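You operate a simulated robot arm through the tools that you are given. There is no shell and no other tool. Be economical: measure what you need, move in short steps, check, and stop when the job is done.

You run a simulated robot arm. Do the job below in one go: nothing can be reset, and whatever is moved stays where it is left.

TASK
Test the curing wand's strength and set the cure time by the chart.
Fine: Stand the wand in the meter's cradle, shut the orange shield, press TEST once and read the meter. Open the shield again and put the wand back in its charger. Set down upright: curing wand.

The check looks at the end state, three seconds after you hand in, the way a careful person would. Anything else that was tipped, shoved, dropped, spilled or broken makes it a failure.

THE ROBOT
A 7-joint arm with a two-finger gripper, hanging from a carriage that runs on a rail from [23, 2043] to [-5, -437] (x, y) and turns from -7.138 to 4.869 rad about z. Base frame: it is fixed where the carriage stands at the start and does not move with it; the origin is on the floor, on the carriage's upright axis, x ahead of it, y to its left, z up. Lengths are in mm, angles in rad, forces in N, time in s.
With the tool pointing down near the work surface it reaches from about 260 to 720 mm from the robot's upright axis, wherever it stands. Its first joint turns from -2.496 to 2.496 rad. Places, roughly: cradle of the curing meter [700, -600, 900]; cradle of the wand charger [700, -500, 900]; curing meter [700, -700, 900]; meter shield [700, -600, 1000]; meter test key [600, -700, 900]. Payload 1.37 kg.
The TCP is the grasp point between the finger pads, 16 mm short of the fingertips. In the tool frame z runs along the fingers and y along their closing line. Largest opening 92 mm; the body of the gripper starts 74 mm behind the TCP.
Orientation is that of the tool frame in the base frame, as [roll, pitch, yaw] about the fixed x, y, z axes, in that order (R = Rz(yaw) Ry(pitch) Rx(roll)). With the fingers straight down and closing along the base's y, the tool's x points along the base's -x, its y along +y and its z along -z.

THE INTERFACE
- The arm moves only by the tool nudge_tool. Its argument "moves" is text: rows parted by semicolons, each of 7 numbers parted by spaces: the shift along the tool's x, y, z in m, then the turn, a rotation vector about the tool's x, y, z in rad, then the closure, from 0 (fully open) to 1 (shut). In form: dx dy dz rx ry rz grip; .... A call has 1 to 10 rows; each row shifts and turns the commanded pose from where the row before left it, along the tool's axes as they then stand. Rows are played at 5 a second. More than 50 mm and 0.15 rad between two rows, or a gripper value outside its range, and nothing of the call is played. A pose out of reach is approached as far as the arm can. The call stops where the force on the tool passes 40 N (or 10 N more than at its start, if that is more) or the arm is blocked; 0.2 s more then pass. The fingers move at their own pace and stop on an object; they squeeze with about 26 N. The grip force told is the motor's: it shows also when the fingers shut on nothing. Time passes only in rows, and 0.2 s behind the last, so rows that do not move let the fingers close. The reply holds the time, the measured pose of the TCP, the force on the tool along the base axes, the opening and the grip force, in the units named above and with some noise, with the torque about the TCP (base axes, N m) and any sound that the robot's microphone picked up.
- Cameras (640 x 400 px; columns grow to the right, rows downward): "scene" is now at [239.7, -74.2, 1866.1]; the picture's right is [-0.97, -0.24, 0.00], its down [-0.19, 0.76, -0.62] and it looks along [0.15, -0.61, -0.78] (base axes); focal length 273 px, centre (320, 200). "wrist" rides on the gripper at [71, 19, -111] in the tool frame; the picture's right is [-0.26, 0.97, 0.00], its down [-0.78, -0.21, -0.59] and it looks along [-0.57, -0.15, 0.81] (tool axes); focal length 280 px, centre (320, 200). There is no depth. A picture from a camera that has moved, and an enlarged one, comes with that camera's place and axes in the base frame and with its lens.
- grab_frame(camera): a new picture of that camera. The clock stands still meanwhile.
- raise_lower(by): slides the trunk up (or, below 0, down) by that many mm; the arm and the scene camera ride with it, the base frame stays. It gives what a move gives, with no picture.
- drive_base(legs): drives the robot by 1 to 6 legs, each [ahead, left, turn to the left] in mm, mm and rad, along the robot's own axes; the way and the turn of a leg run together, so that a leg with both is an arc; at most 1500 mm and 3.142 rad a leg. The arm and the cameras ride along, it lands a little off, and it stops where it bumps. It keeps to its track: a leg is cut to what the track allows. It gives what a move gives.
- turn_head(pan, tilt): turns the head with the scene camera to pan (to the left, within 2.705 rad either way) and tilt (down, from -0.506 to 1.204), counted from straight ahead of the robot. It gives what a move gives.
- inspect(camera, box): a new picture of the part [left, top, right, bottom] of that camera's present view, enlarged. The clock stands still meanwhile.
- job_done(): hands the job in; it is judged then, once.

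Work in short steps. Places have to be worked out from the pictures, the camera data and where the tool is seen: move nearer, look again, correct. Check each grasp and each placing, and mend what went wrong. You have 120 turns and 90 pictures in all, those below and enlarged ones among them. Open the gripper and draw the arm clear of the work before you hand the job in, unless the task says otherwise; then end with one line.

The tools are called as a command line: name --argument value ..., lists and objects as JSON in quotes. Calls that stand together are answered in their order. nudge_tool: Moves the arm, as the interface text tells. Its arguments: {"type":"object","properties":{"moves":{"type":"string"}},"required":["moves"]} The other tools are called the same way: raise_lower (by) slides the trunk up or down; drive_base (legs) drives the base; turn_head (pan, tilt) turns the head that bears the scene camera; grab_frame (camera) takes a picture; inspect (camera, box) takes an enlarged picture of a part of a camera's view; job_done () hands the job in.

At the start:

```text
time_s: 0.0
eef_pos: [283.7, -603.2, 1220.1]
orientation: [-3.14, 0.0, -3.14]
ft_force: [0.3, 1.0, -0.6]
torque: [-0.01, -0.01, -0.01]
opening: 91.9
finger_force: 0.1
trunk travel left (down, up): [-518.0, 63.0]
robot x, y, heading: [-1.7, -1.3, -0.002]
head pan, tilt: [-1.328, 0.897]
```

scene: 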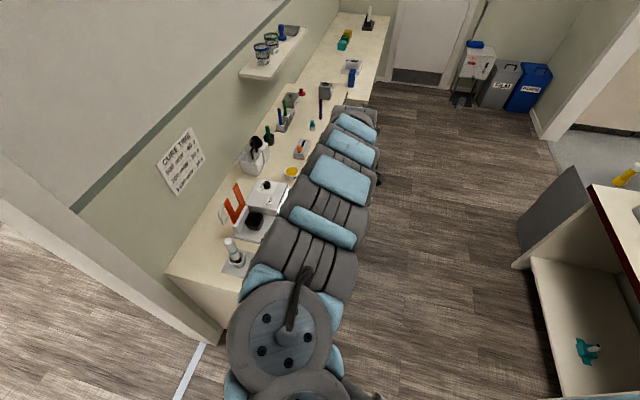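
wrist: 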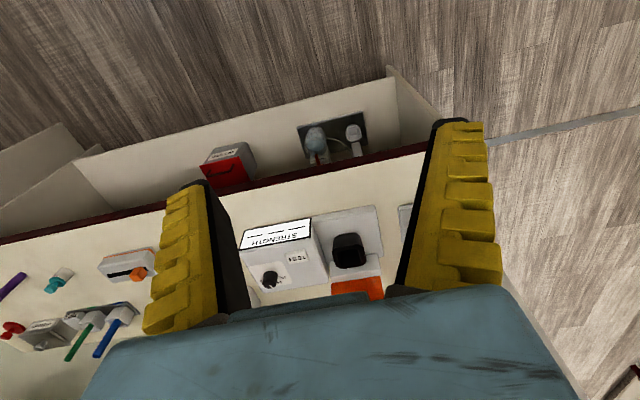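

I'll look closely at the wall chart and at the meter and charger area first.

inspect --camera "scene" --box '[150, 120, 220, 200]'

inspect --camera "scene" --box '[200, 160, 310, 280]'

inspect --camera "wrist" --box '[200, 180, 440, 310]'

```text
5.00 times, centred on (185, 160) of scene
camera zoom: at [239.7, -74.2, 1866.1], right [-0.97, -0.24, 0.0], down [-0.19, 0.76, -0.62], along [0.15, -0.61, -0.78], focal length 1364 px, centre (995, 400)
```

zoom: 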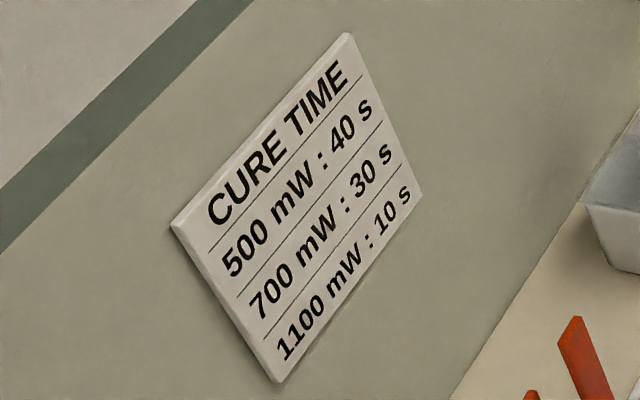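

```text
3.33 times, centred on (255, 220) of scene
camera zoom: at [239.7, -74.2, 1866.1], right [-0.97, -0.24, 0.0], down [-0.19, 0.76, -0.62], along [0.15, -0.61, -0.78], focal length 909 px, centre (537, 133)
```

zoom: 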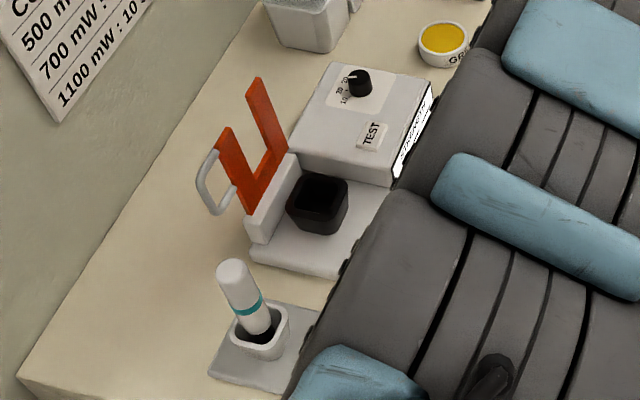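

```text
2.67 times, centred on (320, 245) of wrist
camera zoom: at [214.8, -583.6, 1329.9], right [0.26, 0.97, 0.0], down [0.78, -0.21, 0.59], along [0.57, -0.15, -0.81], focal length 748 px, centre (320, 80)
```

zoom: 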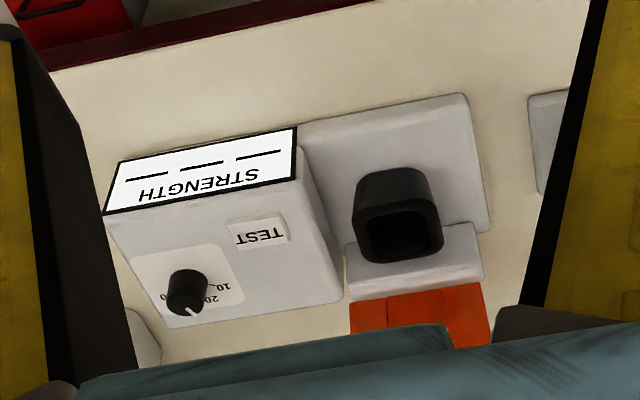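

The chart reads 500 mW: 40 s, 700 mW: 30 s and 1100 mW: 10 s. The meter cradle is near (656, -637, 940) and the wand near (655, -460). That's out of reach from here, so I'll bring the arm back along +y and then drive the carriage toward the -y end of the rail.

nudge_tool --moves "0 0.05 0 0 0 0 0;0 0.05 0 0 0 0 0;0 0.05 0 0 0 0 0;0 0.05 0 0 0 0 0;0 0.05 0 0 0 0 0;0 0.05 0 0 0 0 0;0 0.05 0 0 0 0 0;0 0.05 0 0 0 0 0"

```text
time_s: 1.8
eef_pos: [397.0, -509.7, 1115.0]
orientation: [3.14, -0.003, -3.139]
ft_force: [-0.1, -0.3, 0.6]
torque: [0.05, -0.02, 0.0]
opening: 92.1
finger_force: 0.0
out of reach, approached as far as the arm can: row 1, 2, 3, 4, 5, 6, 7, 8
trunk travel left (down, up): [-518.0, 63.0]
robot x, y, heading: [2.5, 3.1, 0.001]
head pan, tilt: [-1.328, 0.897]
```

The arm can't come in close at that height, and it stopped at (397, -510, 1115). That still leaves it in front of the counter, so I'll drive along the rail.

drive_base --legs '[[0, -436, 0]]'

grab_frame --camera "scene"

grab_frame --camera "wrist"

```text
time_s: 4.5
eef_pos: [398.2, -937.5, 1114.5]
orientation: [3.14, -0.001, -3.125]
ft_force: [0.3, -0.1, -0.4]
torque: [0.01, -0.02, 0.03]
opening: 91.7
finger_force: 0.1
trunk travel left (down, up): [-518.0, 63.0]
robot x, y, heading: [-2.6, -429.8, 0.013]
head pan, tilt: [-1.328, 0.897]
```

```text
84 pictures are left
camera scene: at [235.9, -504.2, 1866.1], right [-0.97, -0.25, 0.0], down [-0.2, 0.76, -0.62], along [0.16, -0.6, -0.78], focal length 273 px, centre (320, 200)
```

scene: 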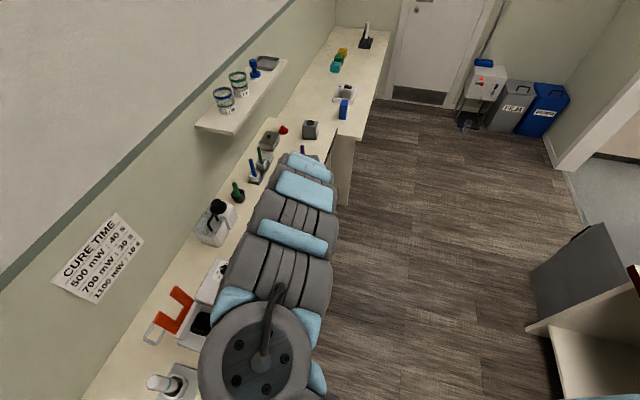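

```text
83 pictures are left
camera wrist: at [329.1, -921.2, 1224.6], right [0.25, 0.97, 0.0], down [0.78, -0.2, 0.59], along [0.57, -0.14, -0.81], focal length 280 px, centre (320, 200)
```

wrist: 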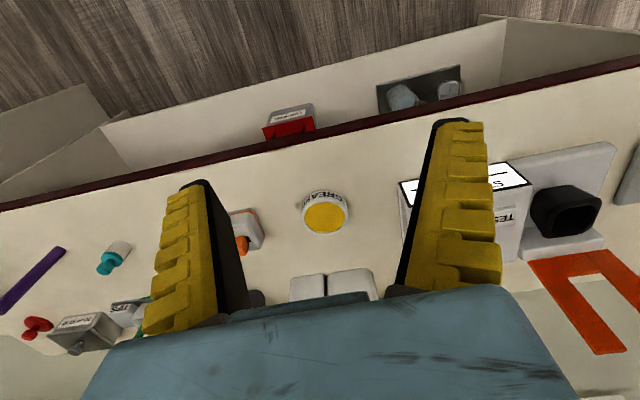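

I'll raise the trunk for clearance and turn the head toward the meter. Then I'll swing the tool diagonally to about (560, -700).

raise_lower --by 60

turn_head --pan -0.35 --tilt 0.95

nudge_tool --moves "-0.027 0.04 0 0 0 0 0;-0.027 0.04 0 0 0 0 0;-0.027 0.04 0 0 0 0 0;-0.027 0.04 0 0 0 0 0;-0.027 0.04 0 0 0 0 0;-0.027 0.04 0 0 0 0 0"

grab_frame --camera "scene"

grab_frame --camera "wrist"

```text
time_s: 5.5
eef_pos: [399.5, -938.2, 1174.0]
orientation: [3.14, -0.001, -3.125]
ft_force: [0.0, 0.0, 0.2]
torque: [0.02, -0.02, -0.02]
opening: 91.9
finger_force: 0.2
trunk travel left (down, up): [-578.0, 3.0]
robot x, y, heading: [-8.2, -434.8, 0.013]
head pan, tilt: [-1.328, 0.897]
```

```text
time_s: 6.7
eef_pos: [400.4, -939.1, 1174.6]
orientation: [3.139, -0.001, -3.126]
ft_force: [-0.2, 0.1, 0.6]
torque: [0.04, 0.01, 0.03]
opening: 92.3
finger_force: 0.2
trunk travel left (down, up): [-578.0, 3.0]
robot x, y, heading: [-6.9, -432.1, 0.011]
head pan, tilt: [-0.351, 0.949]
```

```text
time_s: 8.1
eef_pos: [587.9, -727.9, 1145.9]
orientation: [3.141, -0.002, -3.129]
ft_force: [-0.7, 0.2, -0.3]
torque: [0.03, -0.04, 0.04]
opening: 91.8
finger_force: 0.0
out of reach, approached as far as the arm can: row 1, 2, 3, 4, 5
trunk travel left (down, up): [-578.0, 3.0]
robot x, y, heading: [-3.3, -432.7, 0.012]
head pan, tilt: [-0.351, 0.949]
```

```text
82 pictures are left
camera scene: at [285.3, -455.2, 1922.2], right [-0.33, -0.94, 0.0], down [-0.77, 0.27, -0.58], along [0.55, -0.19, -0.81], focal length 273 px, centre (320, 200)
```

scene: 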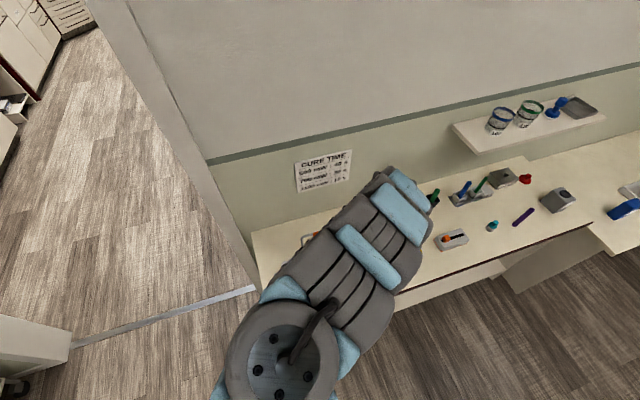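

```text
81 pictures are left
camera wrist: at [518.0, -711.1, 1256.1], right [0.25, 0.97, 0.0], down [0.78, -0.2, 0.59], along [0.57, -0.14, -0.81], focal length 280 px, centre (320, 200)
```

wrist: 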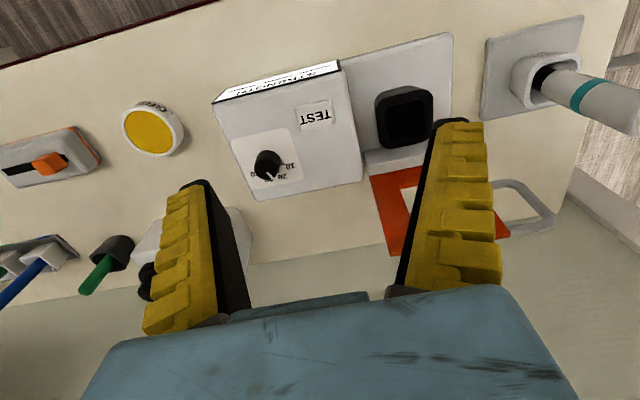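

The wrist view now shows the meter, shield, handle, knob and wand. I'll move along +y to about (640, -580) to see the wand and charger from a second viewpoint.

nudge_tool --moves "-0.015 0.04 0 0 0 0 0;-0.015 0.04 0 0 0 0 0;-0.015 0.04 0 0 0 0 0;-0.008 0.03 0 0 0 0 0;0 0 0 0 0 0 0"

grab_frame --camera "wrist"

grab_frame --camera "scene"

```text
time_s: 9.3
eef_pos: [644.3, -580.6, 1136.0]
orientation: [3.14, -0.003, -3.127]
ft_force: [0.0, 0.4, -0.8]
torque: [-0.03, 0.02, 0.03]
opening: 91.8
finger_force: 0.2
out of reach, approached as far as the arm can: row 1, 3
trunk travel left (down, up): [-578.0, 3.0]
robot x, y, heading: [-2.7, -436.9, 0.015]
head pan, tilt: [-0.351, 0.949]
```

```text
80 pictures are left
camera wrist: at [574.5, -563.9, 1247.5], right [0.25, 0.97, 0.0], down [0.78, -0.2, 0.59], along [0.57, -0.14, -0.81], focal length 280 px, centre (320, 200)
```

wrist: 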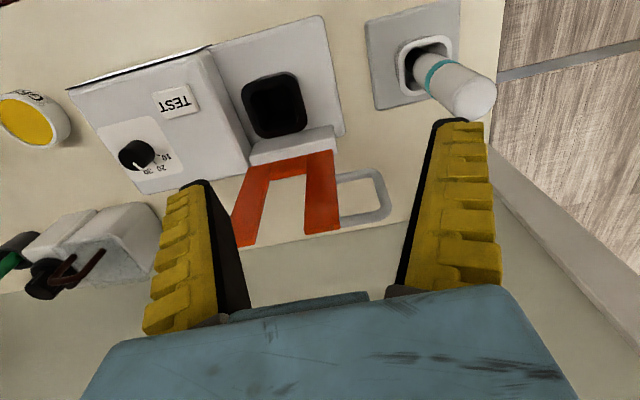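

```text
79 pictures are left
camera scene: at [285.4, -455.1, 1922.3], right [-0.33, -0.94, 0.0], down [-0.77, 0.27, -0.58], along [0.55, -0.19, -0.81], focal length 273 px, centre (320, 200)
```

scene: 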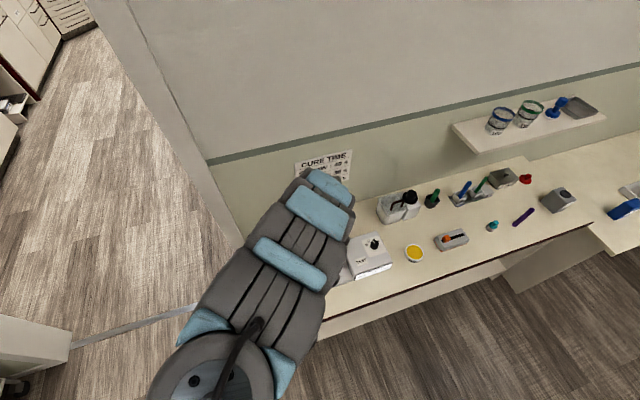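

Triangulating the two wrist views gives these positions:
- **Wand top:** about (661, -467, 1039)
- **Meter cradle opening:** about (656, -637, 927)
- **Shield:** upright at x of about 715, hinged at z of about 935, with its top near 1100
- **Handle loop:** near y = -545

I'll move over the wand now.

nudge_tool --moves "-0.004 0.038 0 0 0 0 0.2;-0.006 0.038 0 0 0 0 0.2;-0.006 0.038 0 0 0 0 0.2;0 0 0 0 0 0 0.2"

grab_frame --camera "wrist"

grab_frame --camera "scene"

```text
time_s: 10.3
eef_pos: [662.5, -467.7, 1136.3]
orientation: [3.14, -0.001, -3.127]
ft_force: [0.1, 0.1, -0.3]
torque: [-0.01, -0.02, -0.02]
opening: 75.5
finger_force: 1.5
out of reach, approached as far as the arm can: row 1
trunk travel left (down, up): [-578.0, 3.0]
robot x, y, heading: [-7.8, -430.8, 0.013]
head pan, tilt: [-0.351, 0.949]
```

```text
78 pictures are left
camera wrist: at [592.2, -451.2, 1245.7], right [0.25, 0.97, 0.0], down [0.78, -0.2, 0.59], along [0.57, -0.14, -0.81], focal length 280 px, centre (320, 200)
```

wrist: 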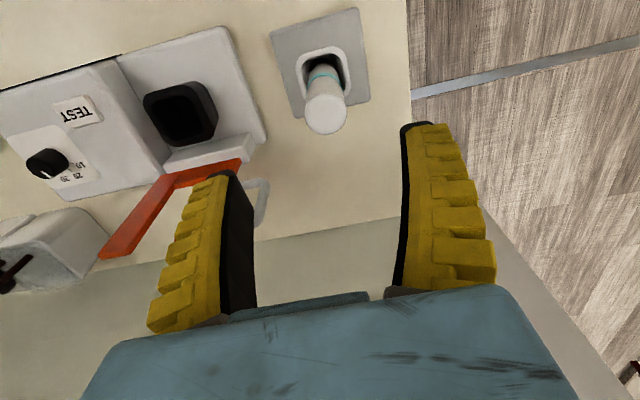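

```text
77 pictures are left
camera scene: at [285.4, -455.1, 1922.3], right [-0.33, -0.94, 0.0], down [-0.77, 0.27, -0.58], along [0.55, -0.19, -0.81], focal length 273 px, centre (320, 200)
```

scene: 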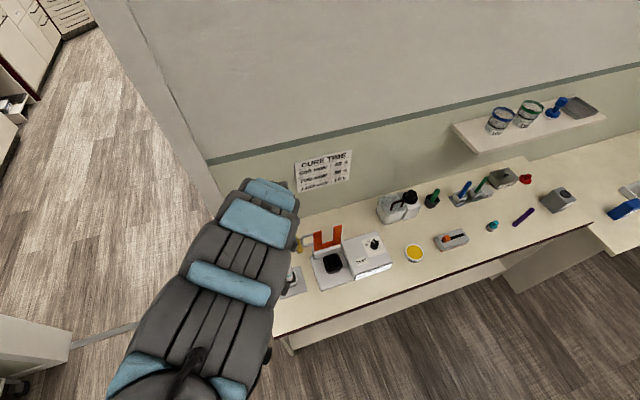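

The wand top comes out at (664, -464, 1032). I'll shift +4 mm in y and descend to z of about 985, leaving the grip open.

nudge_tool --moves "-0.001 0.004 0.02 0 0 0 0.2;0 0 0.04 0 0 0 0.2;0 0 0.04 0 0 0 0.2;0 0 0.03 0 0 0 0.2;0 0 0.02 0 0 0 0.2;0 0 0 0 0 0 0.2"

grab_frame --camera "wrist"

```text
time_s: 11.7
eef_pos: [661.3, -463.3, 986.0]
orientation: [3.139, -0.001, -3.128]
ft_force: [0.2, 0.1, -0.1]
torque: [-0.03, -0.02, -0.02]
opening: 75.2
finger_force: 1.0
trunk travel left (down, up): [-578.0, 3.0]
robot x, y, heading: [-8.2, -433.1, 0.011]
head pan, tilt: [-0.351, 0.949]
```

```text
76 pictures are left
camera wrist: at [591.3, -446.0, 1095.8], right [0.25, 0.97, 0.0], down [0.78, -0.2, 0.59], along [0.57, -0.14, -0.81], focal length 280 px, centre (320, 200)
```

wrist: 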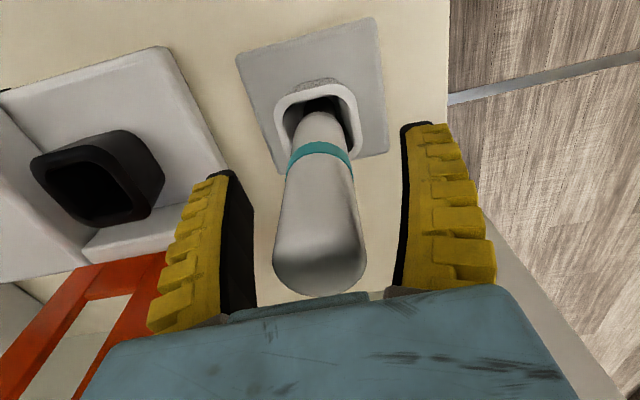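

The wand is centred between the fingers, so I'll close on it.

nudge_tool --moves "0 0 0 0 0 0 0.5;0 0 0 0 0 0 0.8;0 0 0 0 0 0 1;0 0 0 0 0 0 1;0 0 0 0 0 0 1"

grab_frame --camera "wrist"

```text
time_s: 12.9
eef_pos: [662.8, -461.9, 986.9]
orientation: [3.141, 0.001, -3.125]
ft_force: [2.4, -0.5, 7.6]
torque: [-0.01, -0.38, -0.02]
opening: 26.2
finger_force: 26.0
trunk travel left (down, up): [-578.0, 3.0]
robot x, y, heading: [-3.8, -433.2, 0.009]
head pan, tilt: [-0.351, 0.949]
```

```text
75 pictures are left
camera wrist: at [592.7, -446.1, 1096.7], right [0.25, 0.97, 0.0], down [0.78, -0.2, 0.59], along [0.57, -0.14, -0.81], focal length 280 px, centre (320, 200)
```

wrist: 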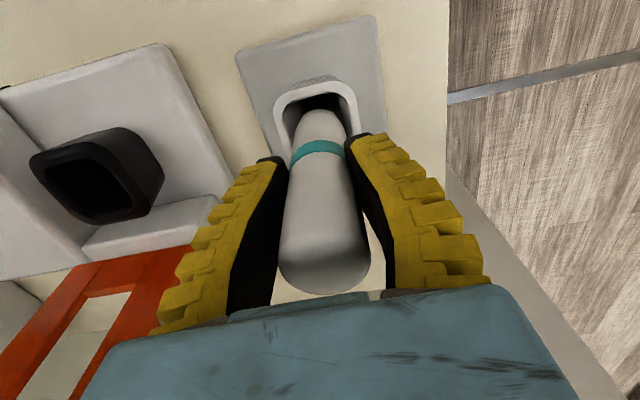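

I have the wand, with 26 mm opening and 26 N of grip. I'll lift it straight up 90 mm and check.

nudge_tool --moves "0 0 -0.01 0 0 0 1;0 0 -0.02 0 0 0 1;0 0 -0.02 0 0 0 1;0 0 -0.02 0 0 0 1;0 0 -0.02 0 0 0 1;0 0 0 0 0 0 1"

grab_frame --camera "wrist"

```text
time_s: 14.3
eef_pos: [661.4, -464.3, 1076.2]
orientation: [3.142, -0.001, -3.126]
ft_force: [-0.8, 0.1, -0.9]
torque: [0.01, 0.0, -0.03]
opening: 23.3
finger_force: 26.2
trunk travel left (down, up): [-578.0, 3.0]
robot x, y, heading: [-0.8, -435.8, 0.016]
head pan, tilt: [-0.351, 0.949]
```

```text
74 pictures are left
camera wrist: at [591.4, -446.3, 1185.9], right [0.25, 0.97, 0.0], down [0.78, -0.2, 0.59], along [0.57, -0.14, -0.81], focal length 280 px, centre (320, 200)
```

wrist: 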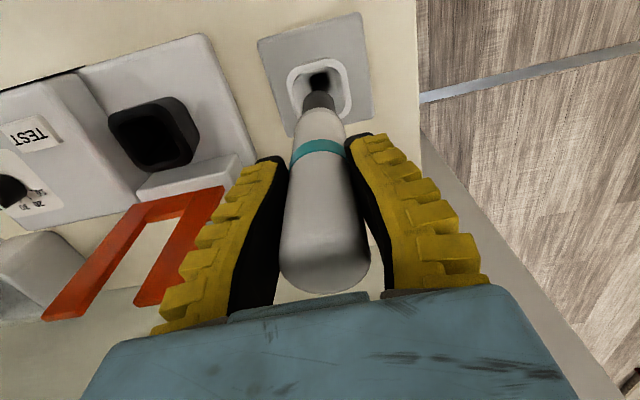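

The wand is up. I'll zoom in on its lower end to see how long the tip is.

inspect --camera "wrist" --box '[260, 50, 388, 130]'

```text
5.00 times, centred on (324, 90) of wrist
camera zoom: at [591.4, -446.3, 1185.9], right [0.25, 0.97, 0.0], down [0.78, -0.2, 0.59], along [0.57, -0.14, -0.81], focal length 1402 px, centre (300, 750)
```

zoom: 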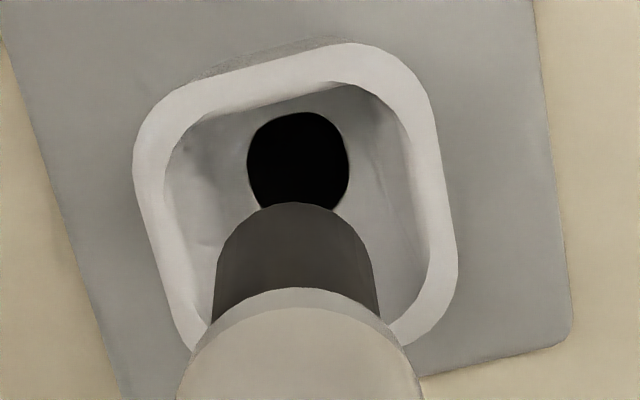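

The wand tip hangs about 115 mm below the TCP and would clear the cradle rim by about 35 mm. I'll raise it a little, carry it toward the meter cradle, stop short and refine.

nudge_tool --moves "0 0 -0.025 0 0 0 1;0 -0.03 0 0 0 0 1;0.001 -0.03 0 0 0 0 1;0.001 -0.03 0 0 0 0 1;0.001 -0.03 0 0 0 0 1;0 0 0 0 0 0 1"

grab_frame --camera "wrist"

grab_frame --camera "scene"

```text
time_s: 15.7
eef_pos: [660.5, -582.8, 1099.2]
orientation: [3.14, -0.002, -3.126]
ft_force: [0.0, -0.3, -1.3]
torque: [-0.02, 0.0, 0.0]
opening: 23.3
finger_force: 26.2
trunk travel left (down, up): [-578.0, 3.0]
robot x, y, heading: [-6.9, -435.8, 0.017]
head pan, tilt: [-0.351, 0.949]
```

```text
72 pictures are left
camera wrist: at [591.0, -566.0, 1209.4], right [0.25, 0.97, 0.0], down [0.78, -0.2, 0.59], along [0.57, -0.14, -0.81], focal length 280 px, centre (320, 200)
```

wrist: 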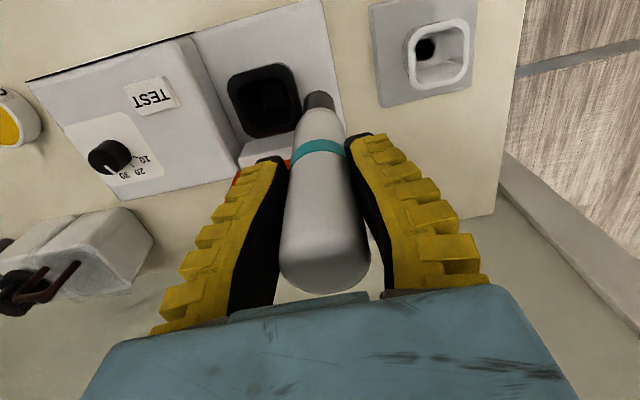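

```text
71 pictures are left
camera scene: at [285.3, -455.1, 1922.2], right [-0.33, -0.94, 0.0], down [-0.77, 0.27, -0.58], along [0.55, -0.19, -0.81], focal length 273 px, centre (320, 200)
```

scene: 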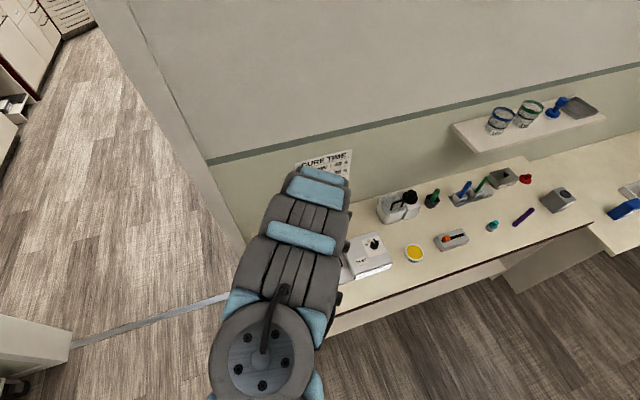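

As a check, the charger rim ray gives (662, -463, 907), which matches where the wand stood. I'll zoom in on the meter cradle for its centre.

inspect --camera "wrist" --box '[200, 40, 360, 140]'

```text
4.00 times, centred on (280, 90) of wrist
camera zoom: at [591.0, -566.0, 1209.4], right [0.25, 0.97, 0.0], down [0.78, -0.2, 0.59], along [0.57, -0.14, -0.81], focal length 1122 px, centre (480, 640)
```

zoom: 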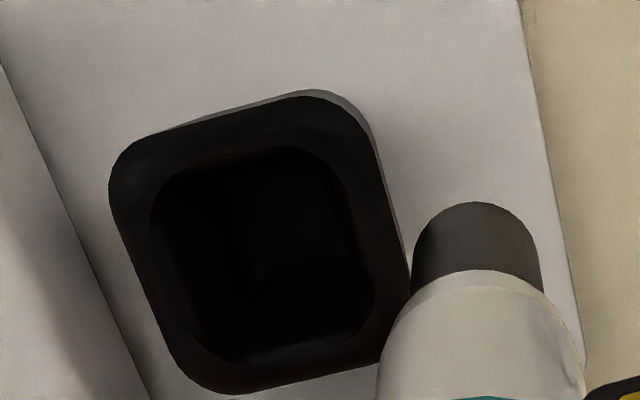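

The meter cradle centre is about (664, -642), with its rim at z of about 907. I'll move over it and lower partway to TCP z = 1030, which puts the tip around 915.

nudge_tool --moves "-0.001 -0.03 0 0 0 0 1;-0.0015 -0.029 0 0 0 0 1;0 0 0.02 0 0 0 1;0 0 0.02 0 0 0 1;0 0 0.02 0 0 0 1;0 0 0 0 0 0 1"

grab_frame --camera "wrist"

```text
time_s: 17.1
eef_pos: [663.7, -643.1, 1040.2]
orientation: [3.14, -0.003, -3.126]
ft_force: [-0.1, 0.3, -1.3]
torque: [-0.01, 0.02, -0.01]
opening: 23.0
finger_force: 26.3
trunk travel left (down, up): [-578.0, 3.0]
robot x, y, heading: [-2.7, -433.2, 0.017]
head pan, tilt: [-0.351, 0.949]
```

```text
69 pictures are left
camera wrist: at [594.1, -626.3, 1149.7], right [0.25, 0.97, 0.0], down [0.78, -0.2, 0.59], along [0.57, -0.14, -0.81], focal length 280 px, centre (320, 200)
```

wrist: 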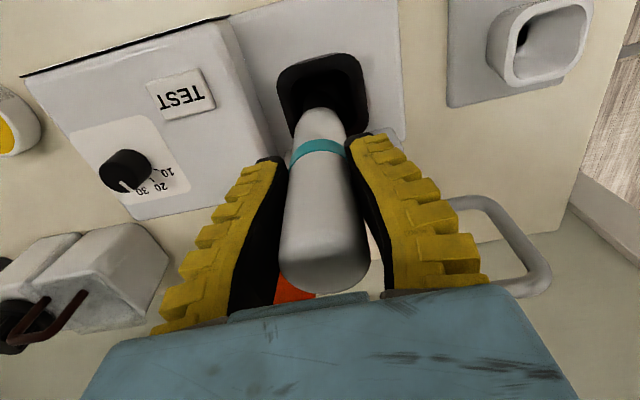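

The wand lines up with the opening, so I'll lower it in small steps while watching the force.

nudge_tool --moves "0 0 0.015 0 0 0 1;0 0 0.015 0 0 0 1;0 0 0.01 0 0 0 1;0 0 0.006 0 0 0 1;0 0 0 0 0 0 1"

grab_frame --camera "wrist"

```text
time_s: 18.3
eef_pos: [666.2, -642.9, 997.4]
orientation: [3.14, 0.001, -3.128]
ft_force: [-0.8, -1.0, 24.9]
torque: [0.0, -0.14, -0.02]
opening: 28.0
finger_force: 26.0
trunk travel left (down, up): [-578.0, 3.0]
robot x, y, heading: [-5.5, -435.4, 0.014]
head pan, tilt: [-0.351, 0.949]
```

```text
68 pictures are left
camera wrist: at [596.8, -625.3, 1106.5], right [0.25, 0.97, 0.0], down [0.78, -0.2, 0.59], along [0.57, -0.14, -0.81], focal length 280 px, centre (320, 200)
```

wrist: 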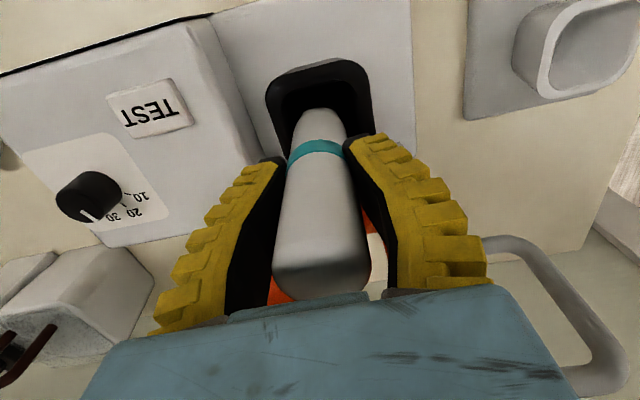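

There's 25 N of contact at z = 997, so it's touching the cradle floor. I'll back off 2 mm to unload and zoom in on the fit before releasing.

nudge_tool --moves "0 0 -0.002 0 0 0 1;0 0 0 0 0 0 1"

inspect --camera "wrist" --box '[240, 40, 400, 140]'

```text
time_s: 18.9
eef_pos: [665.2, -642.0, 997.0]
orientation: [3.139, -0.001, -3.126]
ft_force: [2.6, -0.7, 5.9]
torque: [-0.03, -0.41, -0.03]
opening: 26.5
finger_force: 25.9
trunk travel left (down, up): [-578.0, 3.0]
robot x, y, heading: [-5.9, -433.1, 0.009]
head pan, tilt: [-0.351, 0.949]
```

```text
4.00 times, centred on (320, 90) of wrist
camera zoom: at [595.7, -625.0, 1107.2], right [0.25, 0.97, 0.0], down [0.78, -0.2, 0.59], along [0.57, -0.14, -0.81], focal length 1122 px, centre (320, 640)
```

zoom: 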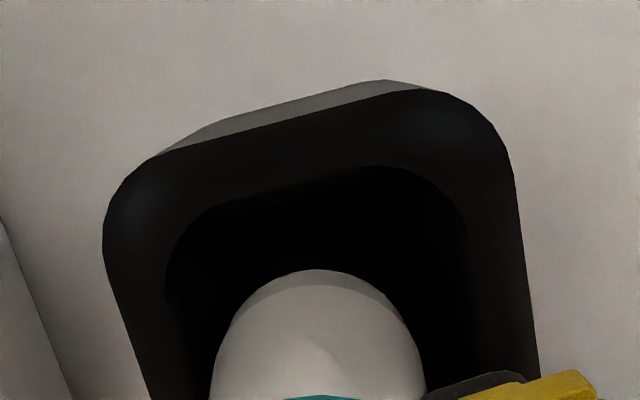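

The force pattern matches the one I read when the wand sat in the charger, so it looks seated. I'll open the fingers gently.

nudge_tool --moves "0 0 0 0 0 0 0.75;0 0 0 0 0 0 0.6;0 0 0 0 0 0 0.3;0 0 0 0 0 0 0.3;0 0 0 0 0 0 0.3"

grab_frame --camera "wrist"

```text
time_s: 20.1
eef_pos: [664.1, -643.1, 996.4]
orientation: [3.14, -0.002, -3.126]
ft_force: [-0.5, -0.3, 0.2]
torque: [0.03, 0.01, 0.01]
opening: 66.7
finger_force: 1.6
trunk travel left (down, up): [-578.0, 3.0]
robot x, y, heading: [-6.7, -429.8, 0.019]
head pan, tilt: [-0.351, 0.949]
```

```text
66 pictures are left
camera wrist: at [594.6, -624.9, 1106.8], right [0.25, 0.97, 0.0], down [0.78, -0.2, 0.59], along [0.57, -0.14, -0.81], focal length 280 px, centre (320, 200)
```

wrist: 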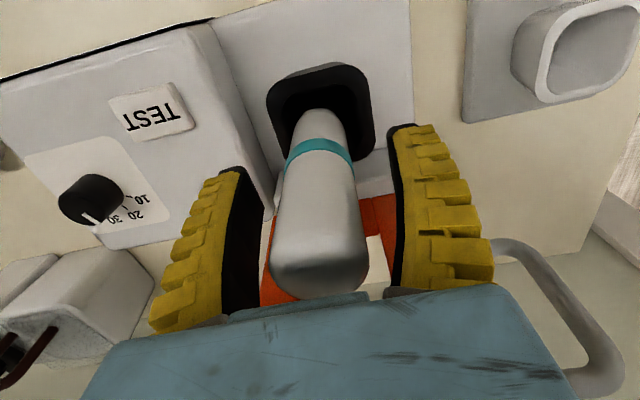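

The wand stands in the cradle. I'll rise clear and look at the shield handle.

nudge_tool --moves "0 0 -0.03 0 0 0 0.3;0 0 -0.04 0 0 0 0.3;0 0 -0.04 0 0 0 0.3;0.01 0.04 -0.01 0 0 0 0.3;0.01 0.04 0 0 0 0 0.3;0.01 0.04 0 0 0 0 0.3;0 0 0 0 0 0 0.3"

grab_frame --camera "wrist"

grab_frame --camera "scene"

```text
time_s: 21.7
eef_pos: [637.0, -524.0, 1116.6]
orientation: [3.14, -0.005, -3.126]
ft_force: [-0.1, -0.3, 0.4]
torque: [-0.02, -0.02, 0.02]
opening: 66.8
finger_force: 1.4
out of reach, approached as far as the arm can: row 6
trunk travel left (down, up): [-578.0, 3.0]
robot x, y, heading: [-4.8, -433.9, 0.01]
head pan, tilt: [-0.351, 0.949]
```

```text
65 pictures are left
camera wrist: at [567.4, -505.8, 1227.0], right [0.25, 0.97, 0.0], down [0.79, -0.2, 0.58], along [0.57, -0.14, -0.81], focal length 280 px, centre (320, 200)
```

wrist: 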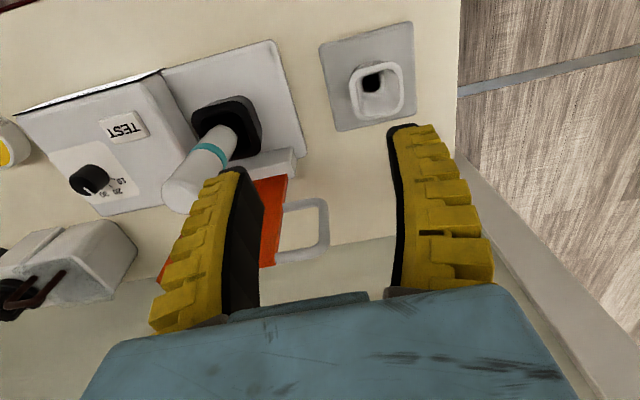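

```text
64 pictures are left
camera scene: at [285.4, -455.0, 1922.3], right [-0.33, -0.94, 0.0], down [-0.77, 0.27, -0.58], along [0.55, -0.19, -0.81], focal length 273 px, centre (320, 200)
```

scene: 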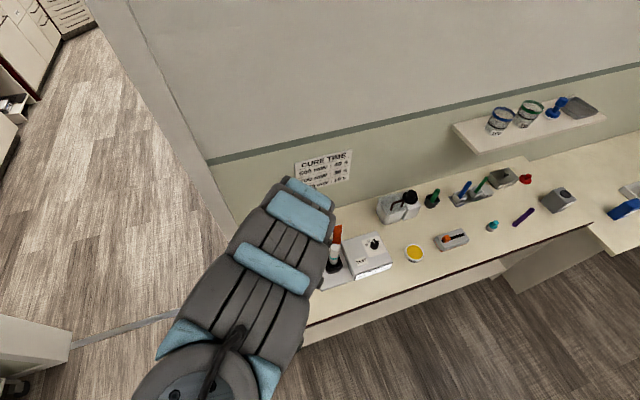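

The handle's outer bar runs from about (724, -542, 1011) to (737, -545, 1058), so the open shield leans slightly back past vertical. I'll tilt the tool forward 0.6 rad to reach it, set a narrow opening, and stop at a pre-grasp point.

nudge_tool --moves "-0.013 -0.004 0.008 0 -0.12 0 0.68;-0.0119 -0.004 0.0095 0 -0.12 0 0.68;-0.0107 -0.004 0.0109 0 -0.12 0 0.68;-0.0094 -0.004 0.0121 0 -0.12 0 0.68;-0.0078 -0.004 0.0131 0 -0.12 0 0.68;0 0 0 0 0 0 0.68"

grab_frame --camera "wrist"

```text
time_s: 23.1
eef_pos: [742.1, -568.0, 1110.0]
orientation: [3.127, 0.544, -3.129]
ft_force: [-0.1, -0.4, 0.7]
torque: [-0.01, -0.02, 0.03]
opening: 33.1
finger_force: 2.5
out of reach, approached as far as the arm can: row 1, 2, 3, 5
trunk travel left (down, up): [-578.0, 3.0]
robot x, y, heading: [-2.9, -435.1, 0.012]
head pan, tilt: [-0.351, 0.949]
```

```text
63 pictures are left
camera wrist: at [625.1, -552.9, 1166.3], right [0.2, 0.97, 0.15], down [0.37, -0.22, 0.91], along [0.91, -0.13, -0.4], focal length 280 px, centre (320, 200)
```

wrist: 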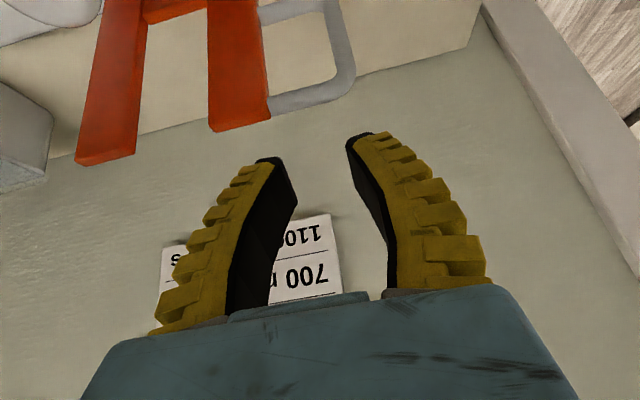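

The wrist view puts the prong end at about (742, -604, 1060), and the near prong spans y from -619 to -587. I'll close the shield by pushing. With the fingers shut, I'll reach over and behind the near prong at y of about -597, staying above its top first.

nudge_tool --moves "-0.012 -0.014 0.007 0 0 0 1;-0.012 -0.014 0.007 0 0 0 1;0 0 0 0 0 0 1"

grab_frame --camera "wrist"

```text
time_s: 23.9
eef_pos: [770.0, -595.2, 1108.6]
orientation: [3.125, 0.545, -3.13]
ft_force: [0.7, -0.2, 0.5]
torque: [-0.01, 0.03, -0.03]
opening: 0.0
finger_force: 26.2
trunk travel left (down, up): [-578.0, 3.0]
robot x, y, heading: [-7.9, -432.4, 0.014]
head pan, tilt: [-0.351, 0.949]
```

```text
62 pictures are left
camera wrist: at [653.1, -579.0, 1166.6], right [0.2, 0.97, 0.15], down [0.37, -0.22, 0.9], along [0.91, -0.13, -0.4], focal length 280 px, centre (320, 200)
```

wrist: 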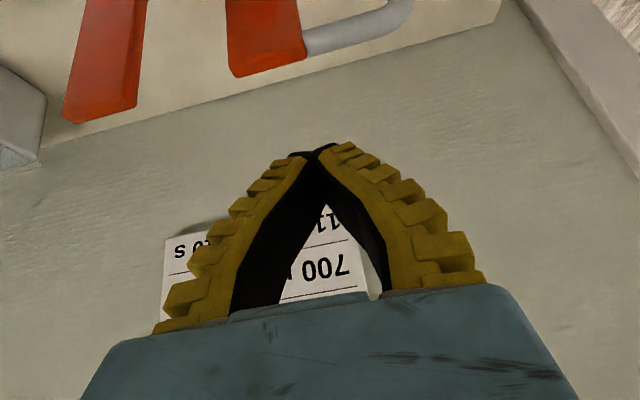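

The prong tip is confirmed at (739, -604, 1060). I'll go down behind it to z of about 1066.

nudge_tool --moves "0.0108 0 0.018 0 0 0 1;0.0108 0 0.018 0 0 0 1;0 0 0 0 0 0 1"

grab_frame --camera "wrist"

```text
time_s: 24.7
eef_pos: [770.9, -594.1, 1067.6]
orientation: [3.126, 0.545, -3.128]
ft_force: [0.1, 0.4, 0.1]
torque: [-0.01, 0.01, 0.0]
opening: 0.0
finger_force: 26.0
trunk travel left (down, up): [-578.0, 3.0]
robot x, y, heading: [-3.6, -432.3, 0.018]
head pan, tilt: [-0.351, 0.949]
```

```text
61 pictures are left
camera wrist: at [653.8, -578.4, 1125.3], right [0.2, 0.97, 0.15], down [0.37, -0.22, 0.91], along [0.91, -0.13, -0.4], focal length 280 px, centre (320, 200)
```

wrist: 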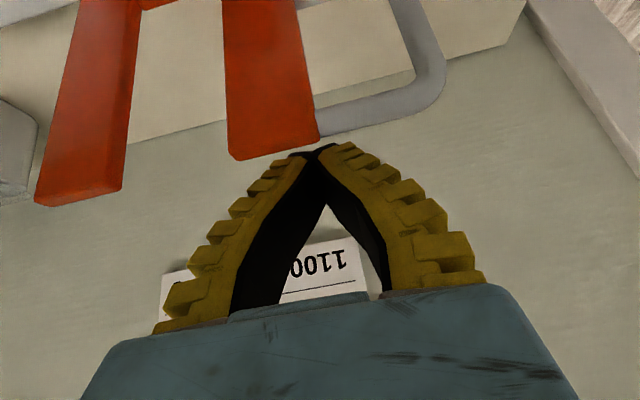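

The fingertips are behind the prong with its right edge at y = -588. I'll shift 6 mm inward, then pull toward -x while straightening the tool.

nudge_tool --moves "0.0093 -0.006 0.0037 0 0 0 1;0.0214 0 -0.013 0 0.075 0 1;0.0223 0 -0.0113 0 0.08 0 1;0.0239 0 -0.0077 0 0.08 0 1;0 0 0 0 0 0 1"

grab_frame --camera "wrist"

```text
time_s: 25.9
eef_pos: [689.0, -602.4, 1056.4]
orientation: [3.126, 0.309, -3.126]
ft_force: [-0.3, -0.5, 0.4]
torque: [0.01, 0.02, 0.0]
opening: 0.1
finger_force: 26.2
trunk travel left (down, up): [-578.0, 3.0]
robot x, y, heading: [-5.6, -431.6, 0.013]
head pan, tilt: [-0.351, 0.949]
```

```text
60 pictures are left
camera wrist: at [588.3, -587.0, 1140.6], right [0.23, 0.97, 0.09], down [0.57, -0.21, 0.8], along [0.79, -0.13, -0.6], focal length 280 px, centre (320, 200)
```

wrist: 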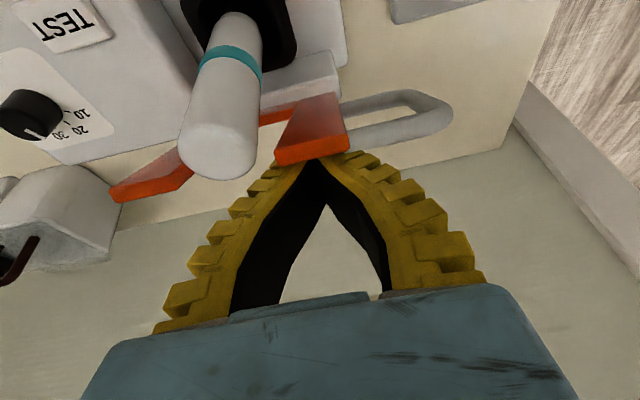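

The shield is coming over and clears the wand. I'll continue the arc.

nudge_tool --moves "0.0247 0 -0.0016 0 0.08 0 1;0.0229 0 0.010 0 0.08 0 1;0.0201 0 0.0192 0 0.07 0 1;0.0138 0 0.022 0 0.08 0 1;0 0 0 0 0 0 1"

grab_frame --camera "wrist"

```text
time_s: 26.6
eef_pos: [648.5, -605.4, 1034.9]
orientation: [3.132, 0.139, -3.119]
ft_force: [-0.4, 1.0, 34.0]
torque: [-0.78, -0.26, -0.03]
opening: 0.0
finger_force: 26.0
trunk travel left (down, up): [-578.0, 3.0]
robot x, y, heading: [-4.9, -433.2, 0.014]
head pan, tilt: [-0.351, 0.949]
stopped in row 3: the force on the tool passed its limit at 52 N (the readings are from after the stop); the commanded pose is now the measured one
```

```text
59 pictures are left
camera wrist: at [563.1, -588.8, 1133.0], right [0.24, 0.97, 0.04], down [0.69, -0.2, 0.69], along [0.68, -0.13, -0.72], focal length 280 px, centre (320, 200)
```

wrist: 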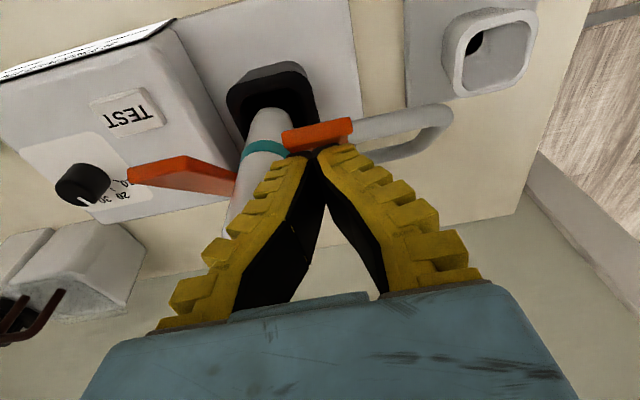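

The force and torque point to the bowed left finger resting on the wand top, near y = -628. I'll lift off at once and shift to y = -568, with the fingers spread about 48 mm to push on both the prong and the handle's outer bar.

nudge_tool --moves "0 0 -0.02 0 0 0 1;0 0.018 0 0 0 0 1;0 0.019 0 0 0 0 0.52;0 0 0 0 0 0 0.52"

grab_frame --camera "wrist"

```text
time_s: 27.6
eef_pos: [637.9, -567.4, 1050.5]
orientation: [3.131, 0.136, -3.121]
ft_force: [-0.2, -0.1, -0.4]
torque: [-0.02, -0.01, -0.01]
opening: 47.4
finger_force: 2.3
trunk travel left (down, up): [-578.0, 3.0]
robot x, y, heading: [-6.3, -434.0, 0.011]
head pan, tilt: [-0.351, 0.949]
```

```text
58 pictures are left
camera wrist: at [554.6, -551.6, 1150.5], right [0.24, 0.97, 0.04], down [0.7, -0.2, 0.68], along [0.67, -0.13, -0.73], focal length 280 px, centre (320, 200)
```

wrist: 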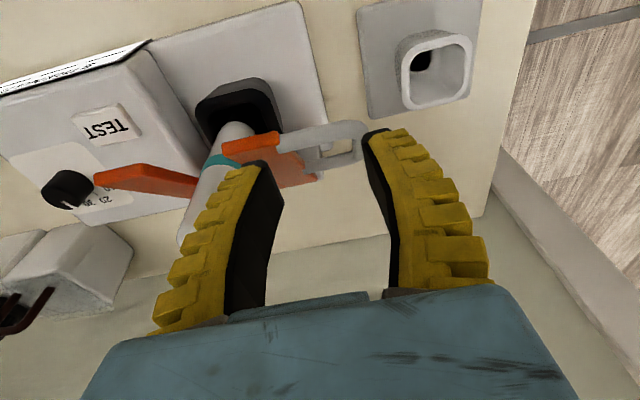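

The shield holds by friction at about 45°, and the wand is still upright. Now I'll push down on the prong and outer bar.

nudge_tool --moves "0.0067 0 0.0193 0 0.13 0 0.52;0.008 0 0.022 0 0 0 0.52;0.008 0 0.022 0 0 0 0.52;0.006 0 0.012 0 0 0 0.52;0 0 0 0 0 0 0.52"

grab_frame --camera "wrist"

```text
time_s: 28.8
eef_pos: [613.3, -567.0, 973.9]
orientation: [3.131, 0.004, -3.121]
ft_force: [0.5, -0.3, 0.4]
torque: [0.0, -0.04, 0.04]
opening: 47.4
finger_force: 1.8
trunk travel left (down, up): [-578.0, 3.0]
robot x, y, heading: [-4.8, -433.3, 0.013]
head pan, tilt: [-0.351, 0.949]
```

```text
57 pictures are left
camera wrist: at [543.1, -551.8, 1083.7], right [0.24, 0.97, 0.01], down [0.78, -0.2, 0.59], along [0.57, -0.13, -0.81], focal length 280 px, centre (320, 200)
```

wrist: 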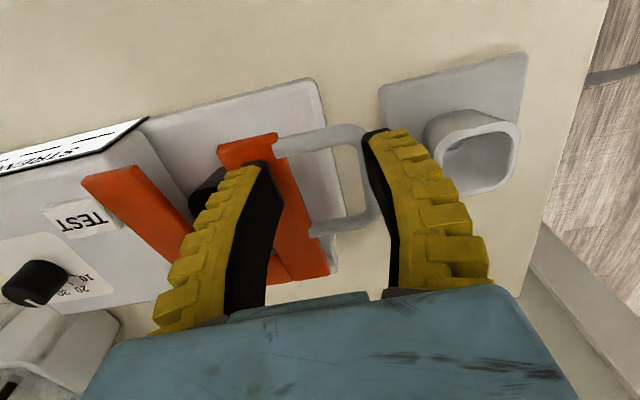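

It's nearly down. I'll continue in small steps until it reaches its stop.

nudge_tool --moves "0 0 0.006 0 0 0 0.52;0 0 0.006 0 0 0 0.52;0 0 0.004 0 0 0 0.52;0 0 0 0 0 0 0.52"

grab_frame --camera "wrist"

```text
time_s: 29.8
eef_pos: [614.2, -565.8, 957.1]
orientation: [3.131, 0.005, -3.118]
ft_force: [0.6, -0.6, -0.6]
torque: [0.02, 0.04, 0.05]
opening: 47.2
finger_force: 2.2
trunk travel left (down, up): [-578.0, 3.0]
robot x, y, heading: [-4.5, -430.8, 0.013]
head pan, tilt: [-0.351, 0.949]
```

```text
56 pictures are left
camera wrist: at [543.5, -550.4, 1067.8], right [0.24, 0.97, 0.01], down [0.78, -0.2, 0.59], along [0.57, -0.13, -0.81], focal length 280 px, centre (320, 200)
```

wrist: 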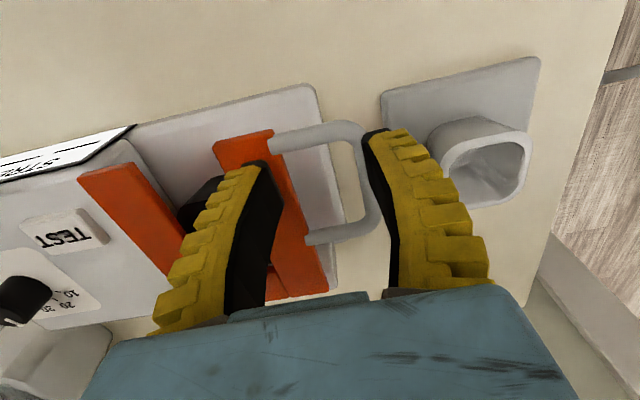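

There's no stop yet, and the plate seems to be at about z = 930. I'll keep pressing down in small steps.

nudge_tool --moves "0 0 0.004 0 0 0 0.52;0 0 0.004 0 0 0 0.52;0 0 0.004 0 0 0 0.52;0 0 0.004 0 0 0 0.52;0 0 0.004 0 0 0 0.52;0 0 0 0 0 0 0.52"

grab_frame --camera "wrist"

```text
time_s: 30.5
eef_pos: [615.5, -566.1, 951.1]
orientation: [3.128, 0.002, -3.121]
ft_force: [-7.0, 0.7, 22.1]
torque: [-0.2, 0.13, -0.13]
opening: 52.0
finger_force: 3.8
trunk travel left (down, up): [-578.0, 3.0]
robot x, y, heading: [-4.3, -431.7, 0.014]
head pan, tilt: [-0.351, 0.949]
stopped in row 3: the force on the tool passed its limit at 51 N (the readings are from after the stop); the commanded pose is now the measured one
```

```text
55 pictures are left
camera wrist: at [544.5, -549.7, 1060.8], right [0.24, 0.97, 0.01], down [0.78, -0.2, 0.59], along [0.57, -0.13, -0.81], focal length 280 px, centre (320, 200)
```

wrist: 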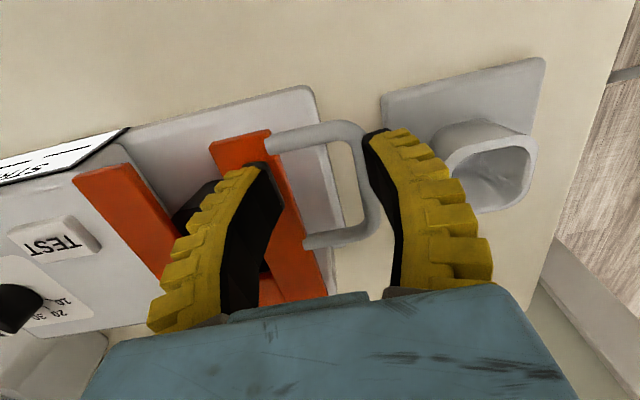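

It's firmly at its stop with the plate top around z = 935, so the shield is closed. I'll retreat upward and check the shield and wand.

nudge_tool --moves "0 0 -0.02 0 0 0 0.52;0 0 -0.04 0 0 0 0.52;0 0 -0.04 0 0 0 0.52;0 -0.03 -0.03 0 0 0 0.52;0 -0.04 0 0 0 0 1;0 0 0 0 0 0 1"

grab_frame --camera "wrist"

grab_frame --camera "scene"

```text
time_s: 31.9
eef_pos: [614.1, -637.6, 1077.7]
orientation: [3.126, 0.001, -3.119]
ft_force: [-0.4, -0.1, 0.3]
torque: [-0.03, 0.01, 0.0]
opening: 0.0
finger_force: 26.2
trunk travel left (down, up): [-578.0, 3.0]
robot x, y, heading: [-7.5, -432.2, 0.012]
head pan, tilt: [-0.351, 0.949]
```

```text
54 pictures are left
camera wrist: at [544.9, -622.1, 1188.3], right [0.24, 0.97, 0.01], down [0.78, -0.2, 0.59], along [0.57, -0.13, -0.81], focal length 280 px, centre (320, 200)
```

wrist: 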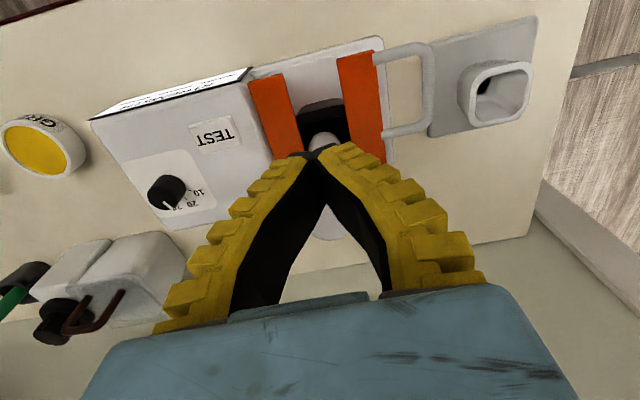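

```text
53 pictures are left
camera scene: at [285.4, -454.9, 1922.3], right [-0.33, -0.94, 0.0], down [-0.77, 0.27, -0.58], along [0.55, -0.19, -0.81], focal length 273 px, centre (320, 200)
```

scene: 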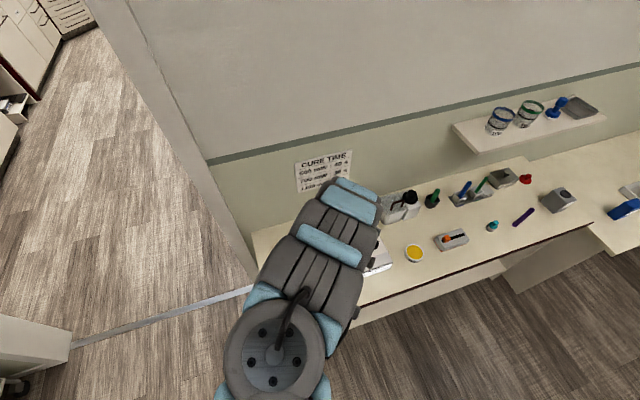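

The shield is shut with the wand upright between its prongs. TEST triangulates to about (625, -742, 930). I'll move above it and verify.

nudge_tool --moves "-0.003 -0.035 0 0 0 0 1;-0.004 -0.035 0 0 0 0 1;-0.003 -0.034 0 0 0 0 1;0 0 0.04 0 0 0 1;0 0 0.04 0 0 0 1;0 0 0 0 0 0 1"

grab_frame --camera "wrist"

grab_frame --camera "scene"

```text
time_s: 33.3
eef_pos: [628.0, -740.3, 996.4]
orientation: [3.128, 0.001, -3.118]
ft_force: [0.4, 0.4, -1.1]
torque: [-0.02, -0.01, 0.03]
opening: 0.2
finger_force: 25.8
trunk travel left (down, up): [-578.0, 3.0]
robot x, y, heading: [-2.8, -432.5, 0.016]
head pan, tilt: [-0.351, 0.949]
```

```text
52 pictures are left
camera wrist: at [558.0, -725.3, 1106.4], right [0.24, 0.97, 0.01], down [0.78, -0.2, 0.59], along [0.57, -0.13, -0.81], focal length 280 px, centre (320, 200)
```

wrist: 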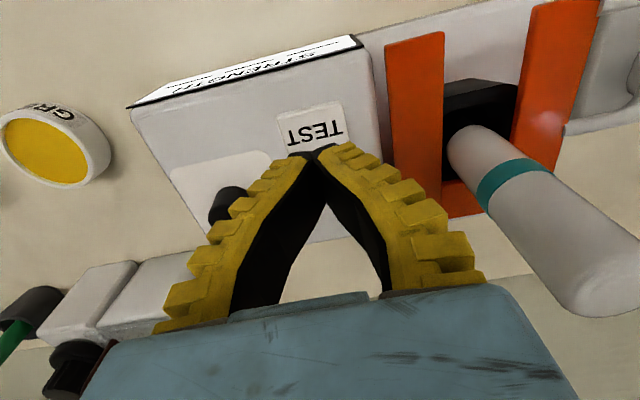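

```text
51 pictures are left
camera scene: at [285.3, -454.9, 1922.3], right [-0.33, -0.94, 0.0], down [-0.77, 0.27, -0.58], along [0.55, -0.19, -0.81], focal length 273 px, centre (320, 200)
```

scene: 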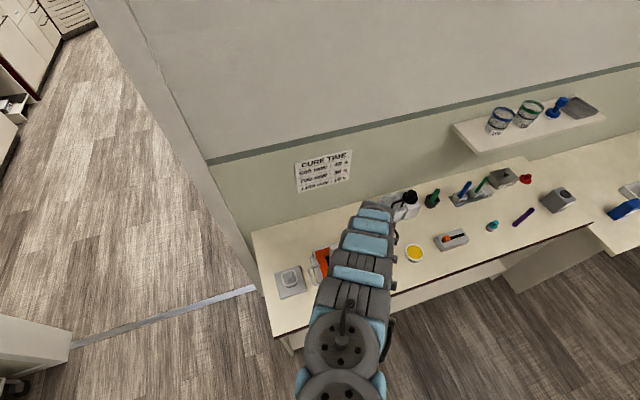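

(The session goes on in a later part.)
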